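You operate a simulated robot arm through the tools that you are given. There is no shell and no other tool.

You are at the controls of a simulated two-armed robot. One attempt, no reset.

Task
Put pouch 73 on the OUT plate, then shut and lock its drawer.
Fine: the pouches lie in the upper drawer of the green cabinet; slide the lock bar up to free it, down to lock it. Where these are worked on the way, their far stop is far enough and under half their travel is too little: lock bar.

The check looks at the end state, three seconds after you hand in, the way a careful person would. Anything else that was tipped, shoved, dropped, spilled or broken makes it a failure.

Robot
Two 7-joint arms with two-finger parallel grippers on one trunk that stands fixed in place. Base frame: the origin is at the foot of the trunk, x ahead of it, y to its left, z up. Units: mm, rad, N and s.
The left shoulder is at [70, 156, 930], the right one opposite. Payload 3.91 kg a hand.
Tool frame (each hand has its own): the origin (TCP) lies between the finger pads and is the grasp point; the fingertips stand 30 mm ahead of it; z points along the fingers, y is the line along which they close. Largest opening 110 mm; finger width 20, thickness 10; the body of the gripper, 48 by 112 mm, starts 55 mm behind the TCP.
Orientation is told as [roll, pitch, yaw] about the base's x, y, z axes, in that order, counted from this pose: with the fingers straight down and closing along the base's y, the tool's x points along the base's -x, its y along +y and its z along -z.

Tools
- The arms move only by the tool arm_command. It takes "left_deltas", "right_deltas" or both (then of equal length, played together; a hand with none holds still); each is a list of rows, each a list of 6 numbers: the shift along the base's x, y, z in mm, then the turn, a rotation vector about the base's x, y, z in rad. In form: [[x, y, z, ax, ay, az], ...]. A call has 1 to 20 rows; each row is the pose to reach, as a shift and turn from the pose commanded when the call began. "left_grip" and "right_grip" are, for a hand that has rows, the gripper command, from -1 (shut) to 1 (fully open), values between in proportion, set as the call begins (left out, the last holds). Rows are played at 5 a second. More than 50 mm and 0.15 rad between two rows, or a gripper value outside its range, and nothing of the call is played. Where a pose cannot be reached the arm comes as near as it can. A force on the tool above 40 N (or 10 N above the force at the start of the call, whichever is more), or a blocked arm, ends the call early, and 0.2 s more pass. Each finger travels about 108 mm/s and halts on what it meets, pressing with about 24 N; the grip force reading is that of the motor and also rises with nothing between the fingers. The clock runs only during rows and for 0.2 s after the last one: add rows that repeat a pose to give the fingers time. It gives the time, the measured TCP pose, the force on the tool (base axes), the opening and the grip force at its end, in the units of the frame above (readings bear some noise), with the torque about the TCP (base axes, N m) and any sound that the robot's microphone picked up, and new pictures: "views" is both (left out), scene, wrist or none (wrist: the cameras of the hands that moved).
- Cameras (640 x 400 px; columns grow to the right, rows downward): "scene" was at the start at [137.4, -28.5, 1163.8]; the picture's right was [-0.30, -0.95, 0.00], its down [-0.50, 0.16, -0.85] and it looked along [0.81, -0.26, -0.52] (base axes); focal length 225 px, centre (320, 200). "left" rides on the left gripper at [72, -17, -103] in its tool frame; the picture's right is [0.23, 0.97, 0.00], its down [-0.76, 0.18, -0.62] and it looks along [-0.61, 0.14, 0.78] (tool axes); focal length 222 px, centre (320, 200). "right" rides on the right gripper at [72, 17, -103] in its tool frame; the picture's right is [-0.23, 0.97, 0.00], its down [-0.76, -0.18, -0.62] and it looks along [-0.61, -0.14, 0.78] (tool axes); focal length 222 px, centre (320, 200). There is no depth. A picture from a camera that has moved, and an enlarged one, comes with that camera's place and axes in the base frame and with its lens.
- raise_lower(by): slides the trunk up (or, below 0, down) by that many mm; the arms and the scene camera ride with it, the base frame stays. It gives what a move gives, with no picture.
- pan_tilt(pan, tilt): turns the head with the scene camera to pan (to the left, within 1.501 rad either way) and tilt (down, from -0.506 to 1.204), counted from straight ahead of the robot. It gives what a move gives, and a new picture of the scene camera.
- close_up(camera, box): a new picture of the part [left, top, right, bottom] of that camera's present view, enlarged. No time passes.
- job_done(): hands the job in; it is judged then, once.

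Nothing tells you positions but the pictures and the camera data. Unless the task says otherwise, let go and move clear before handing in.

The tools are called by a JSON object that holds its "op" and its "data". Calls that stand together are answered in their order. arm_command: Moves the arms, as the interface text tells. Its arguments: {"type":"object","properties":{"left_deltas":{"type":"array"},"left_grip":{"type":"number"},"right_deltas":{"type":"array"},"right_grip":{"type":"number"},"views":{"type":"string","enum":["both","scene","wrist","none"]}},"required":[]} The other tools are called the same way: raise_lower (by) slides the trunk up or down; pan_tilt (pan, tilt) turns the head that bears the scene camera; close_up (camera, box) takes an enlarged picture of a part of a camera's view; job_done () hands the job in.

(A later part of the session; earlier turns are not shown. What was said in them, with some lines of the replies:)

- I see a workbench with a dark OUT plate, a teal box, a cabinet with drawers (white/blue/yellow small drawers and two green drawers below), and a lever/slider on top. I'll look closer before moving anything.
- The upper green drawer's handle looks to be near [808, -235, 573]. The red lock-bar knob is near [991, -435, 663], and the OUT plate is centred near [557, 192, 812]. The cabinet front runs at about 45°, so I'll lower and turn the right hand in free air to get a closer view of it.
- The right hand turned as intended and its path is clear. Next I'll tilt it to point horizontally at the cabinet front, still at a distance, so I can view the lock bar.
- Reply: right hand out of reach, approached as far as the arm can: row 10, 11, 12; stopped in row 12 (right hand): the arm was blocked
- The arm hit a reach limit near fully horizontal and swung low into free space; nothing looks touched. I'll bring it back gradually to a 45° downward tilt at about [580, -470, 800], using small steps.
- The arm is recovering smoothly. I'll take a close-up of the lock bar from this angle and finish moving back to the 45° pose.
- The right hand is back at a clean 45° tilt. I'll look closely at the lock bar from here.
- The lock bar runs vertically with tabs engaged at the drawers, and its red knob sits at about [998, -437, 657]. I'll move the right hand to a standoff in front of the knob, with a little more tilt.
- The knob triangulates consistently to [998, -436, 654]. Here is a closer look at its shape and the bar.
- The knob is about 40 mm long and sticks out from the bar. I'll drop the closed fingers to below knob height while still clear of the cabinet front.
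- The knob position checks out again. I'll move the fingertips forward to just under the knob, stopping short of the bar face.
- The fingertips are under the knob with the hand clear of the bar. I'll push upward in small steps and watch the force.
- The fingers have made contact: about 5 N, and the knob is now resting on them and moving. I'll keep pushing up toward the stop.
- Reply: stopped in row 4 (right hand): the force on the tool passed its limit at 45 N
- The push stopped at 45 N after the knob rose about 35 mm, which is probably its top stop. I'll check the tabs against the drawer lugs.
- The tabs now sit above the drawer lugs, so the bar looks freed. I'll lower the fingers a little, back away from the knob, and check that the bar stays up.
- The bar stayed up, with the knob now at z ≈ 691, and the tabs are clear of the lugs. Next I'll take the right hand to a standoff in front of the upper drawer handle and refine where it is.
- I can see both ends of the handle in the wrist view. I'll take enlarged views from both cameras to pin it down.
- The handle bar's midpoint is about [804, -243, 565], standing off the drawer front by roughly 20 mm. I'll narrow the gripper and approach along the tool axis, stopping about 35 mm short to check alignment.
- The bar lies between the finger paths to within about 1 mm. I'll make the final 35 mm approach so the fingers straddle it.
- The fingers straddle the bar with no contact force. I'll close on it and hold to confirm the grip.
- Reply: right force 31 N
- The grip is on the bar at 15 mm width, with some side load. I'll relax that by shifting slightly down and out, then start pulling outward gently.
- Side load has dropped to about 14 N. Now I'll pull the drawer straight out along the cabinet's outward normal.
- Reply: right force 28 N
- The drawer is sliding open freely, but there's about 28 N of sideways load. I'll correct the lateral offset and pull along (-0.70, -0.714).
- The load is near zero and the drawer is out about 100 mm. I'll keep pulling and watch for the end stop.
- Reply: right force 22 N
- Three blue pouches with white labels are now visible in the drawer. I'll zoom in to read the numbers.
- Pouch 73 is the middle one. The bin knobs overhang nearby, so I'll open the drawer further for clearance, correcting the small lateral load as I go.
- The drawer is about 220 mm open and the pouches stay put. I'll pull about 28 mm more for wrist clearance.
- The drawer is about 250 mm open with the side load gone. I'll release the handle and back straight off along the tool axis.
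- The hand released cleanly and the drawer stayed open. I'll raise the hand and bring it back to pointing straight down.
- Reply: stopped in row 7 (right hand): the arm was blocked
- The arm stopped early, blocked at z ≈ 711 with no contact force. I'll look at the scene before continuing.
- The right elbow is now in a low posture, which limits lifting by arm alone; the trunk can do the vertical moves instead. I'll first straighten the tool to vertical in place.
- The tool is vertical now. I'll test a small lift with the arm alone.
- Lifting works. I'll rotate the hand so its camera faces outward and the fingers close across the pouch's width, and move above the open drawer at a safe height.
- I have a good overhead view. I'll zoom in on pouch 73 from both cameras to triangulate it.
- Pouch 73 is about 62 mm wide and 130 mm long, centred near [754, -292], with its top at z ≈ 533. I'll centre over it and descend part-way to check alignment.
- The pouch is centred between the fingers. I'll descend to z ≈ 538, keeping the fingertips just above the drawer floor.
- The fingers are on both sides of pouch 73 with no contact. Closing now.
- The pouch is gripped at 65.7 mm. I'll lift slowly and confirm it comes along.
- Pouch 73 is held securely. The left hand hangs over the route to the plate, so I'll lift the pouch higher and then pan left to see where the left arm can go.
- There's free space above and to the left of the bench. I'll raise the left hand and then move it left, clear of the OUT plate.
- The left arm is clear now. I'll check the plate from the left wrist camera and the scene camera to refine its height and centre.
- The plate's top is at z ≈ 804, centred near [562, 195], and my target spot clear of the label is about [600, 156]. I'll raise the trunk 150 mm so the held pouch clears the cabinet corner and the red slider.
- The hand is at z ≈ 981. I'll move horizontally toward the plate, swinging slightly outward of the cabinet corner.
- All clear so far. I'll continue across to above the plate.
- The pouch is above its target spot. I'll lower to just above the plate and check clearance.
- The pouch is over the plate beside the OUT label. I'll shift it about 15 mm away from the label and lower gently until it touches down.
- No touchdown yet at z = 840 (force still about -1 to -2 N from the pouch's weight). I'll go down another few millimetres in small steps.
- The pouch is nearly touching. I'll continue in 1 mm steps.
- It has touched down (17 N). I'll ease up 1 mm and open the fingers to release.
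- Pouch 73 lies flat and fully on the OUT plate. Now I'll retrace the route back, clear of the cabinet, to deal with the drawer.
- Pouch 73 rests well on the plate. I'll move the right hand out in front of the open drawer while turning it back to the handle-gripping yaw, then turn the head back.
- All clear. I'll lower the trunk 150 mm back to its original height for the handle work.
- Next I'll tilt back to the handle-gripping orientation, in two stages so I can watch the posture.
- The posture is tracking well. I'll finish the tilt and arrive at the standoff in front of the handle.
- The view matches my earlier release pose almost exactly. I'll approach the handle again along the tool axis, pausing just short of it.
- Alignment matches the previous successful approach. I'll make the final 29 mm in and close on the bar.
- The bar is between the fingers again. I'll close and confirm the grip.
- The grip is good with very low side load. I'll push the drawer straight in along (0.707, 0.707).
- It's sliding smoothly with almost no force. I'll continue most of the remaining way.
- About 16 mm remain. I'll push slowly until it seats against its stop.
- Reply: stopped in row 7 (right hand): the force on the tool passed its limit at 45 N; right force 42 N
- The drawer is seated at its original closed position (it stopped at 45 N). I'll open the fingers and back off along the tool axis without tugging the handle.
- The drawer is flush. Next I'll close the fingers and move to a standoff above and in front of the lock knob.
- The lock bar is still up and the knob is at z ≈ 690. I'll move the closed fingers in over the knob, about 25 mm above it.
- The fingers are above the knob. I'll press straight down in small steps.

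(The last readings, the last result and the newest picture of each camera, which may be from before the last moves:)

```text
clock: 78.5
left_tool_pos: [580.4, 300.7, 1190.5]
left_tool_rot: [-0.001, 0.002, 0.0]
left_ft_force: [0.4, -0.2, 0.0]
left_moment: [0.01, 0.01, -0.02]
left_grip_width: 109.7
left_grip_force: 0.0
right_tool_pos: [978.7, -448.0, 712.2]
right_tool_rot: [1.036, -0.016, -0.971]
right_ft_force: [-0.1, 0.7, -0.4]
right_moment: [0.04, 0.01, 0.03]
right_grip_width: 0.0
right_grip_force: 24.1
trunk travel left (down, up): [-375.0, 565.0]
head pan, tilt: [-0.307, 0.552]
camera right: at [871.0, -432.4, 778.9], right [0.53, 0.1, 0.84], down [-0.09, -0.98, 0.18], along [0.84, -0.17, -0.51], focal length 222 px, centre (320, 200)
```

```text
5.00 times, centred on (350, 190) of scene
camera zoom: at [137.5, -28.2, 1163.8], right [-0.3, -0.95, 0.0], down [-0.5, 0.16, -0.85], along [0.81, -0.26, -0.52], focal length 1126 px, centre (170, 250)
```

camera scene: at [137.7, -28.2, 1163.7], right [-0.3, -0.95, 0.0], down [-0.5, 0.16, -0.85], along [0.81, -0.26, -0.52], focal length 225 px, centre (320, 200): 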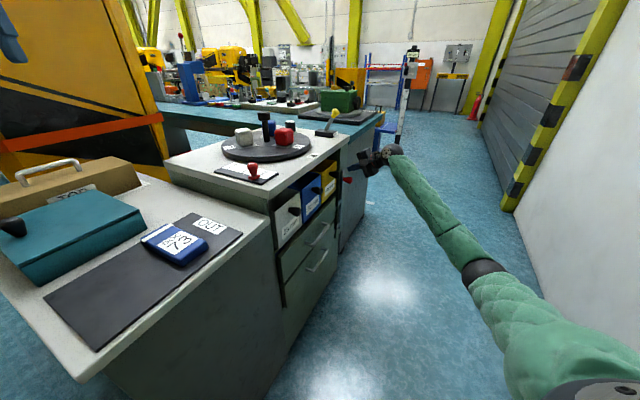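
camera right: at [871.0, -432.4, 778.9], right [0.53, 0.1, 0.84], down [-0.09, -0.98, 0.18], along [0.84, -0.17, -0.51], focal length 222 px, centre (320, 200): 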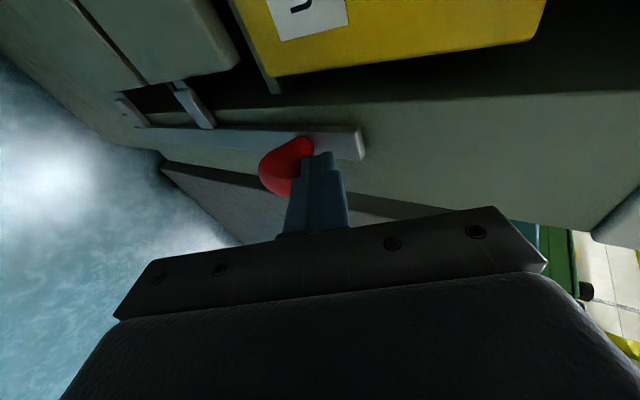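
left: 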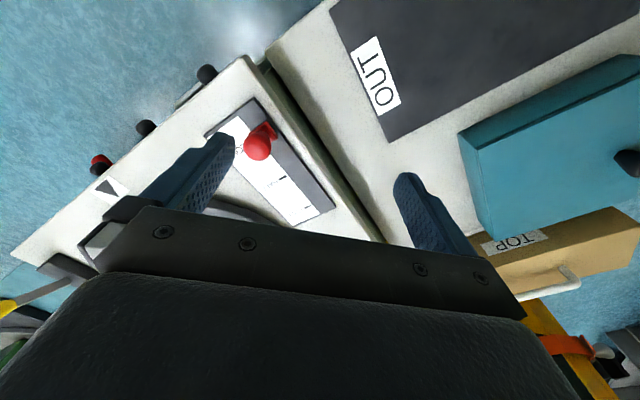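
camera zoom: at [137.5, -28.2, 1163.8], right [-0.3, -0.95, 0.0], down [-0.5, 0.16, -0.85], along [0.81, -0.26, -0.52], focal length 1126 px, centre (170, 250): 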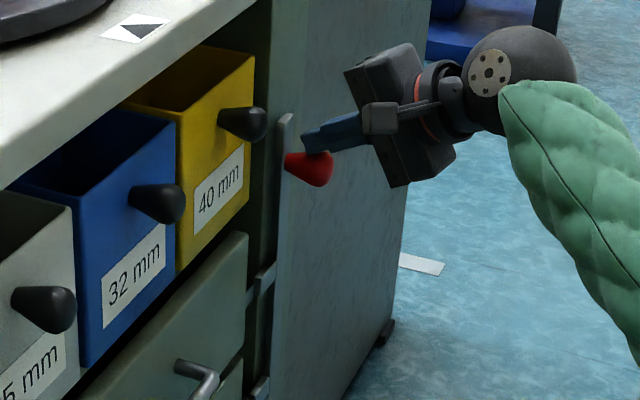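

The knob has already moved down about 19 mm with low resistance. I'll keep pressing until it reaches its bottom stop.

{"op": "arm_command", "data": {"right_deltas": [[0, 0, -5, 0, 0, 0], [0, 0, -10, 0, 0, 0], [0, 0, -14, 0, 0, 0], [0, 0, -18, 0, 0, 0], [0, 0, -22, 0, 0, 0], [0, 0, -26, 0, 0, 0], [0, 0, -30, 0, 0, 0]], "views": "both"}}

{"op": "close_up", "data": {"camera": "right", "box": [80, 50, 400, 250]}}

{"op": "close_up", "data": {"camera": "scene", "box": [310, 150, 390, 230]}}

```text
clock: 80.2
left_tool_pos: [578.4, 301.3, 1190.5]
left_tool_rot: [-0.001, 0.0, -0.001]
left_ft_force: [-0.8, 0.7, -0.4]
left_moment: [-0.01, -0.02, -0.01]
left_grip_width: 110.1
left_grip_force: 0.1
right_tool_pos: [978.9, -447.8, 691.4]
right_tool_rot: [1.05, -0.02, -0.972]
right_ft_force: [-1.4, 4.9, 14.8]
right_moment: [0.25, -0.24, 0.09]
right_grip_width: 0.1
right_grip_force: 24.3
trunk travel left (down, up): [-375.0, 565.0]
head pan, tilt: [-0.307, 0.552]
stopped in row 7 (right hand): the force on the tool passed its limit at 42 N (the readings are from after the stop); the commanded pose is now the measured one
camera scene: at [136.2, -27.6, 1163.7], right [-0.3, -0.95, 0.0], down [-0.5, 0.16, -0.85], along [0.81, -0.26, -0.52], focal length 225 px, centre (320, 200)
camera right: at [870.1, -432.2, 757.7], right [0.52, 0.1, 0.85], down [-0.09, -0.98, 0.17], along [0.85, -0.17, -0.5], focal length 222 px, centre (320, 200)
```

scene: 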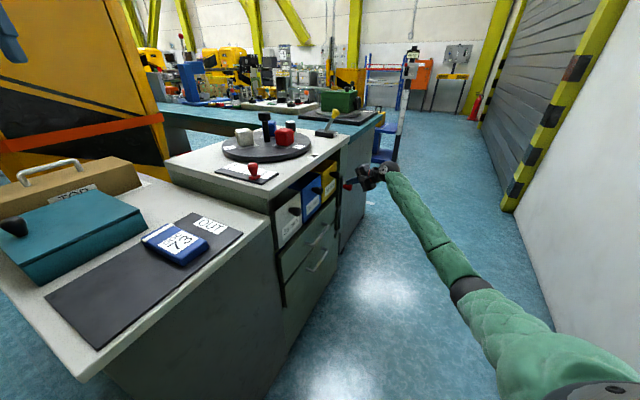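
right: 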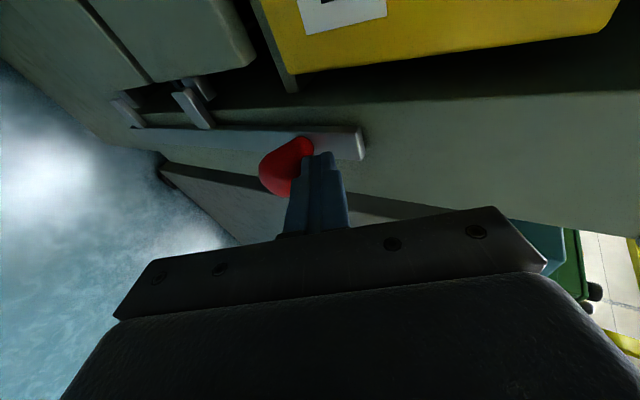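

```text
2.00 times, centred on (240, 150) of right
camera zoom: at [870.1, -432.2, 757.7], right [0.52, 0.1, 0.85], down [-0.09, -0.98, 0.17], along [0.85, -0.17, -0.5], focal length 444 px, centre (480, 300)
```

zoom: 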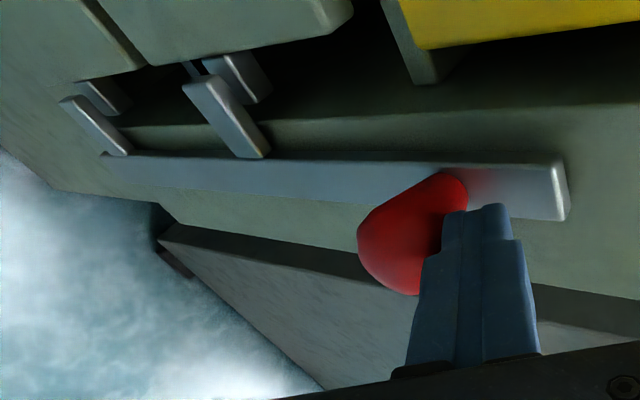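

```text
5.00 times, centred on (350, 190) of scene
camera zoom: at [136.2, -27.6, 1163.7], right [-0.3, -0.95, 0.0], down [-0.5, 0.16, -0.85], along [0.81, -0.26, -0.52], focal length 1126 px, centre (170, 250)
```

zoom: 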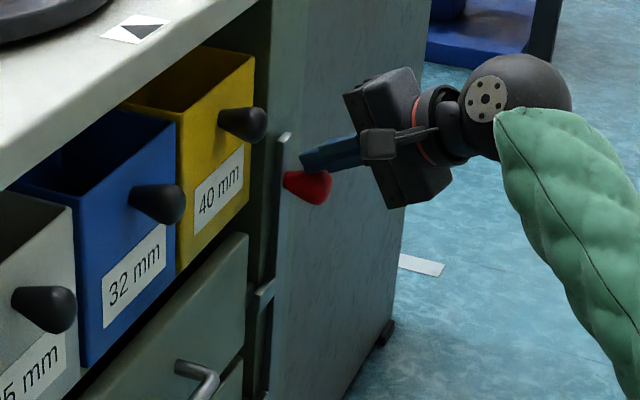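

It stopped at 42 N with the tab now back over the drawer lug. I'll lift slightly, back away, and compare with the original locked view.

{"op": "arm_command", "data": {"right_deltas": [[0, 0, 10, 0, 0, 0], [-3, -3, 25, 0, 0, 0], [-30, -25, 45, 0, 0, 0], [-65, -50, 50, 0, 0, 0], [-106, -72, 50, 0, 0, 0]], "views": "both"}}

{"op": "close_up", "data": {"camera": "right", "box": [160, 40, 400, 190]}}

{"op": "close_up", "data": {"camera": "scene", "box": [250, 160, 370, 310]}}

```text
clock: 81.5
left_tool_pos: [579.3, 301.6, 1190.5]
left_tool_rot: [0.0, 0.001, -0.001]
left_ft_force: [0.0, 0.1, 0.6]
left_moment: [-0.02, -0.01, 0.02]
left_grip_width: 110.2
left_grip_force: 0.0
right_tool_pos: [871.5, -520.7, 737.9]
right_tool_rot: [1.047, -0.02, -0.974]
right_ft_force: [0.4, 0.3, 0.3]
right_moment: [-0.01, 0.01, 0.01]
right_grip_width: 0.0
right_grip_force: 23.9
trunk travel left (down, up): [-375.0, 565.0]
head pan, tilt: [-0.307, 0.552]
camera scene: at [137.1, -28.2, 1163.9], right [-0.3, -0.95, 0.0], down [-0.5, 0.16, -0.85], along [0.81, -0.26, -0.52], focal length 225 px, centre (320, 200)
camera right: at [763.7, -504.2, 804.0], right [0.52, 0.1, 0.85], down [-0.09, -0.98, 0.17], along [0.85, -0.17, -0.5], focal length 222 px, centre (320, 200)
```

scene: 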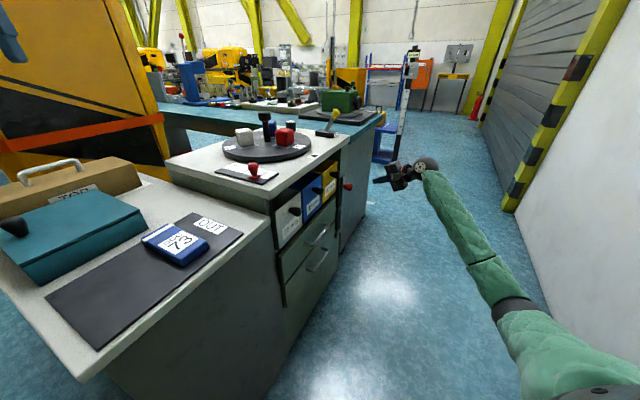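
right: 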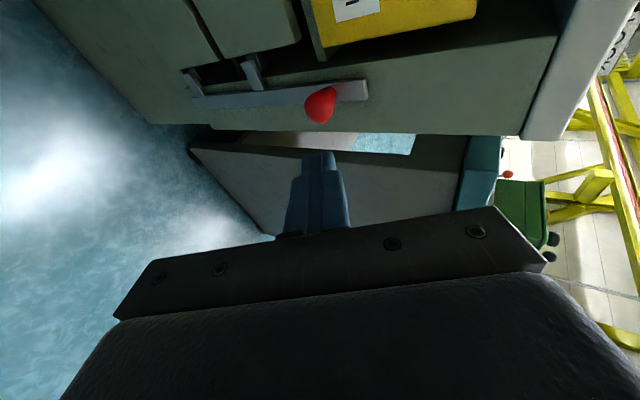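

```text
2.67 times, centred on (280, 115) of right
camera zoom: at [763.7, -504.2, 804.0], right [0.52, 0.1, 0.85], down [-0.09, -0.98, 0.17], along [0.85, -0.17, -0.5], focal length 592 px, centre (427, 427)
```

zoom: 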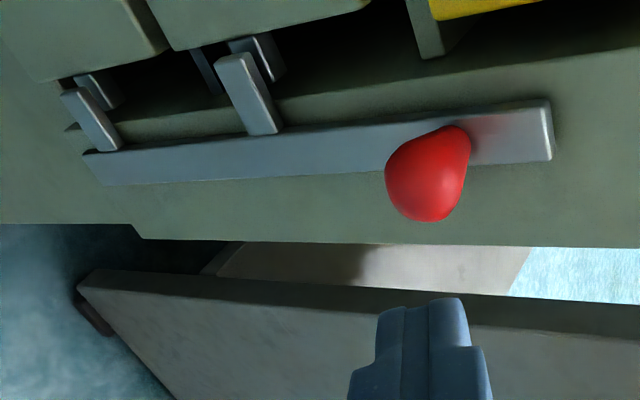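

```text
2.67 times, centred on (310, 235) of scene
camera zoom: at [137.1, -28.2, 1163.9], right [-0.3, -0.95, 0.0], down [-0.5, 0.16, -0.85], along [0.81, -0.26, -0.52], focal length 600 px, centre (347, 107)
```

zoom: 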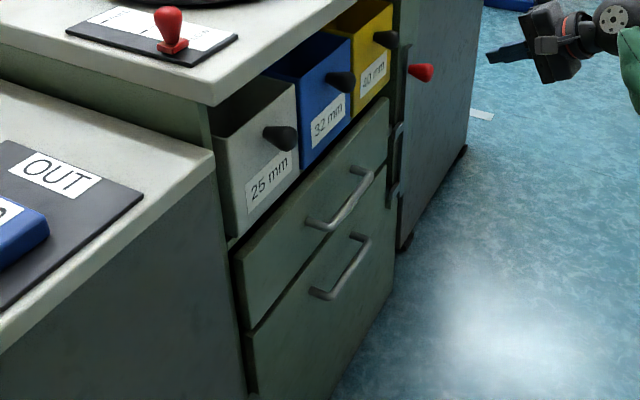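

The lock bar, tabs, and knob look identical to the original locked view, the drawer is flush, and pouch 73 lies on the OUT plate. I'll pull the right hand well clear and do a final check.

{"op": "arm_command", "data": {"right_deltas": [[-35, -12, 10, 0, 0, 0], [-70, -24, 20, 0, 0, 0], [-105, -36, 30, 0, 0, 0], [-140, -45, 40, 0, 0, 0]], "views": "both"}}

{"op": "close_up", "data": {"camera": "scene", "box": [0, 150, 260, 390]}}

{"op": "close_up", "data": {"camera": "scene", "box": [160, 100, 400, 300]}}

```text
clock: 82.5
left_tool_pos: [578.4, 302.6, 1191.1]
left_tool_rot: [0.0, 0.0, -0.001]
left_ft_force: [-0.8, -1.1, -0.3]
left_moment: [0.0, -0.05, 0.02]
left_grip_width: 110.2
left_grip_force: 0.1
right_tool_pos: [732.1, -565.2, 777.7]
right_tool_rot: [1.047, -0.018, -0.972]
right_ft_force: [-0.6, -1.5, -1.0]
right_moment: [0.0, 0.0, 0.0]
right_grip_width: 0.3
right_grip_force: 24.2
trunk travel left (down, up): [-375.0, 565.0]
head pan, tilt: [-0.307, 0.552]
camera scene: at [137.1, -28.1, 1163.9], right [-0.3, -0.95, 0.0], down [-0.5, 0.16, -0.85], along [0.81, -0.26, -0.52], focal length 225 px, centre (320, 200)
camera right: at [625.0, -549.6, 844.8], right [0.52, 0.1, 0.85], down [-0.09, -0.98, 0.17], along [0.85, -0.17, -0.5], focal length 222 px, centre (320, 200)
```

scene: 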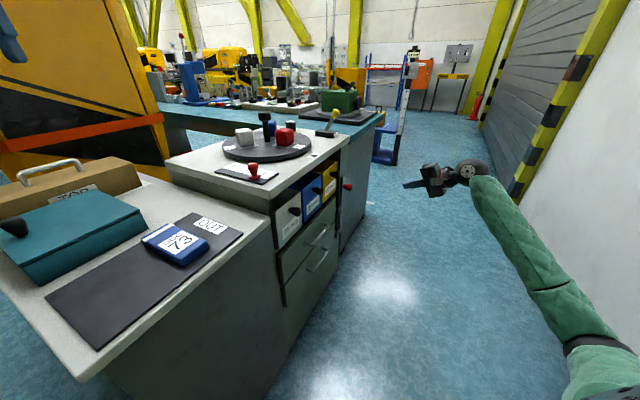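
right: 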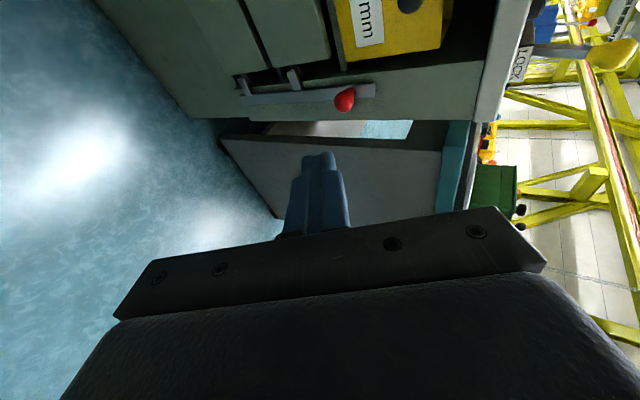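

```text
1.67 times, centred on (130, 270) of scene
camera zoom: at [137.1, -28.1, 1163.9], right [-0.3, -0.95, 0.0], down [-0.5, 0.16, -0.85], along [0.81, -0.26, -0.52], focal length 375 px, centre (637, 83)
```

zoom: 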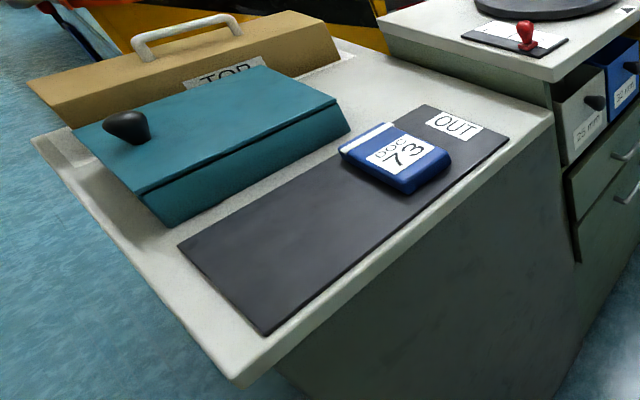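

```text
2.00 times, centred on (280, 200) of scene
camera zoom: at [137.1, -28.1, 1163.9], right [-0.3, -0.95, 0.0], down [-0.5, 0.16, -0.85], along [0.81, -0.26, -0.52], focal length 450 px, centre (400, 200)
```

zoom: 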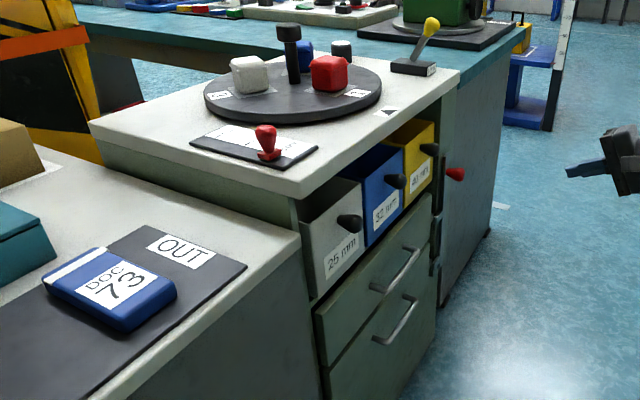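

Pouch 73 rests fully on the OUT plate, the upper drawer is shut flush, and the lock bar is down at its stop. Nothing else has moved and both hands are clear, so I'm handing in.

{"op": "job_done", "data": {}}

```text
The job is handed in.
```

Pouch 73 is on the OUT plate. The upper drawer is shut flush, and the lock bar is down at its stop, with its tabs back where they started. I've handed the job in, but no verdict has come back yet.

- **Pouch:** 73 was the middle of the three. It lies flat beside the OUT label, well inside the plate's edges. Pouches 62 and 95 stayed in the drawer.
- **Drawer and lock:** the drawer seated at its original closed position. The bar went down until it stopped at 42 N, and the close-up matched the locked view from before I started.
- **Arm trouble:** early on, the right arm hit a reach limit while tilting and swung low into free space. Later it was blocked once while lifting. I saw no contact either time, and nothing else looked moved in the final pictures.

Both hands were empty and clear when I handed in.
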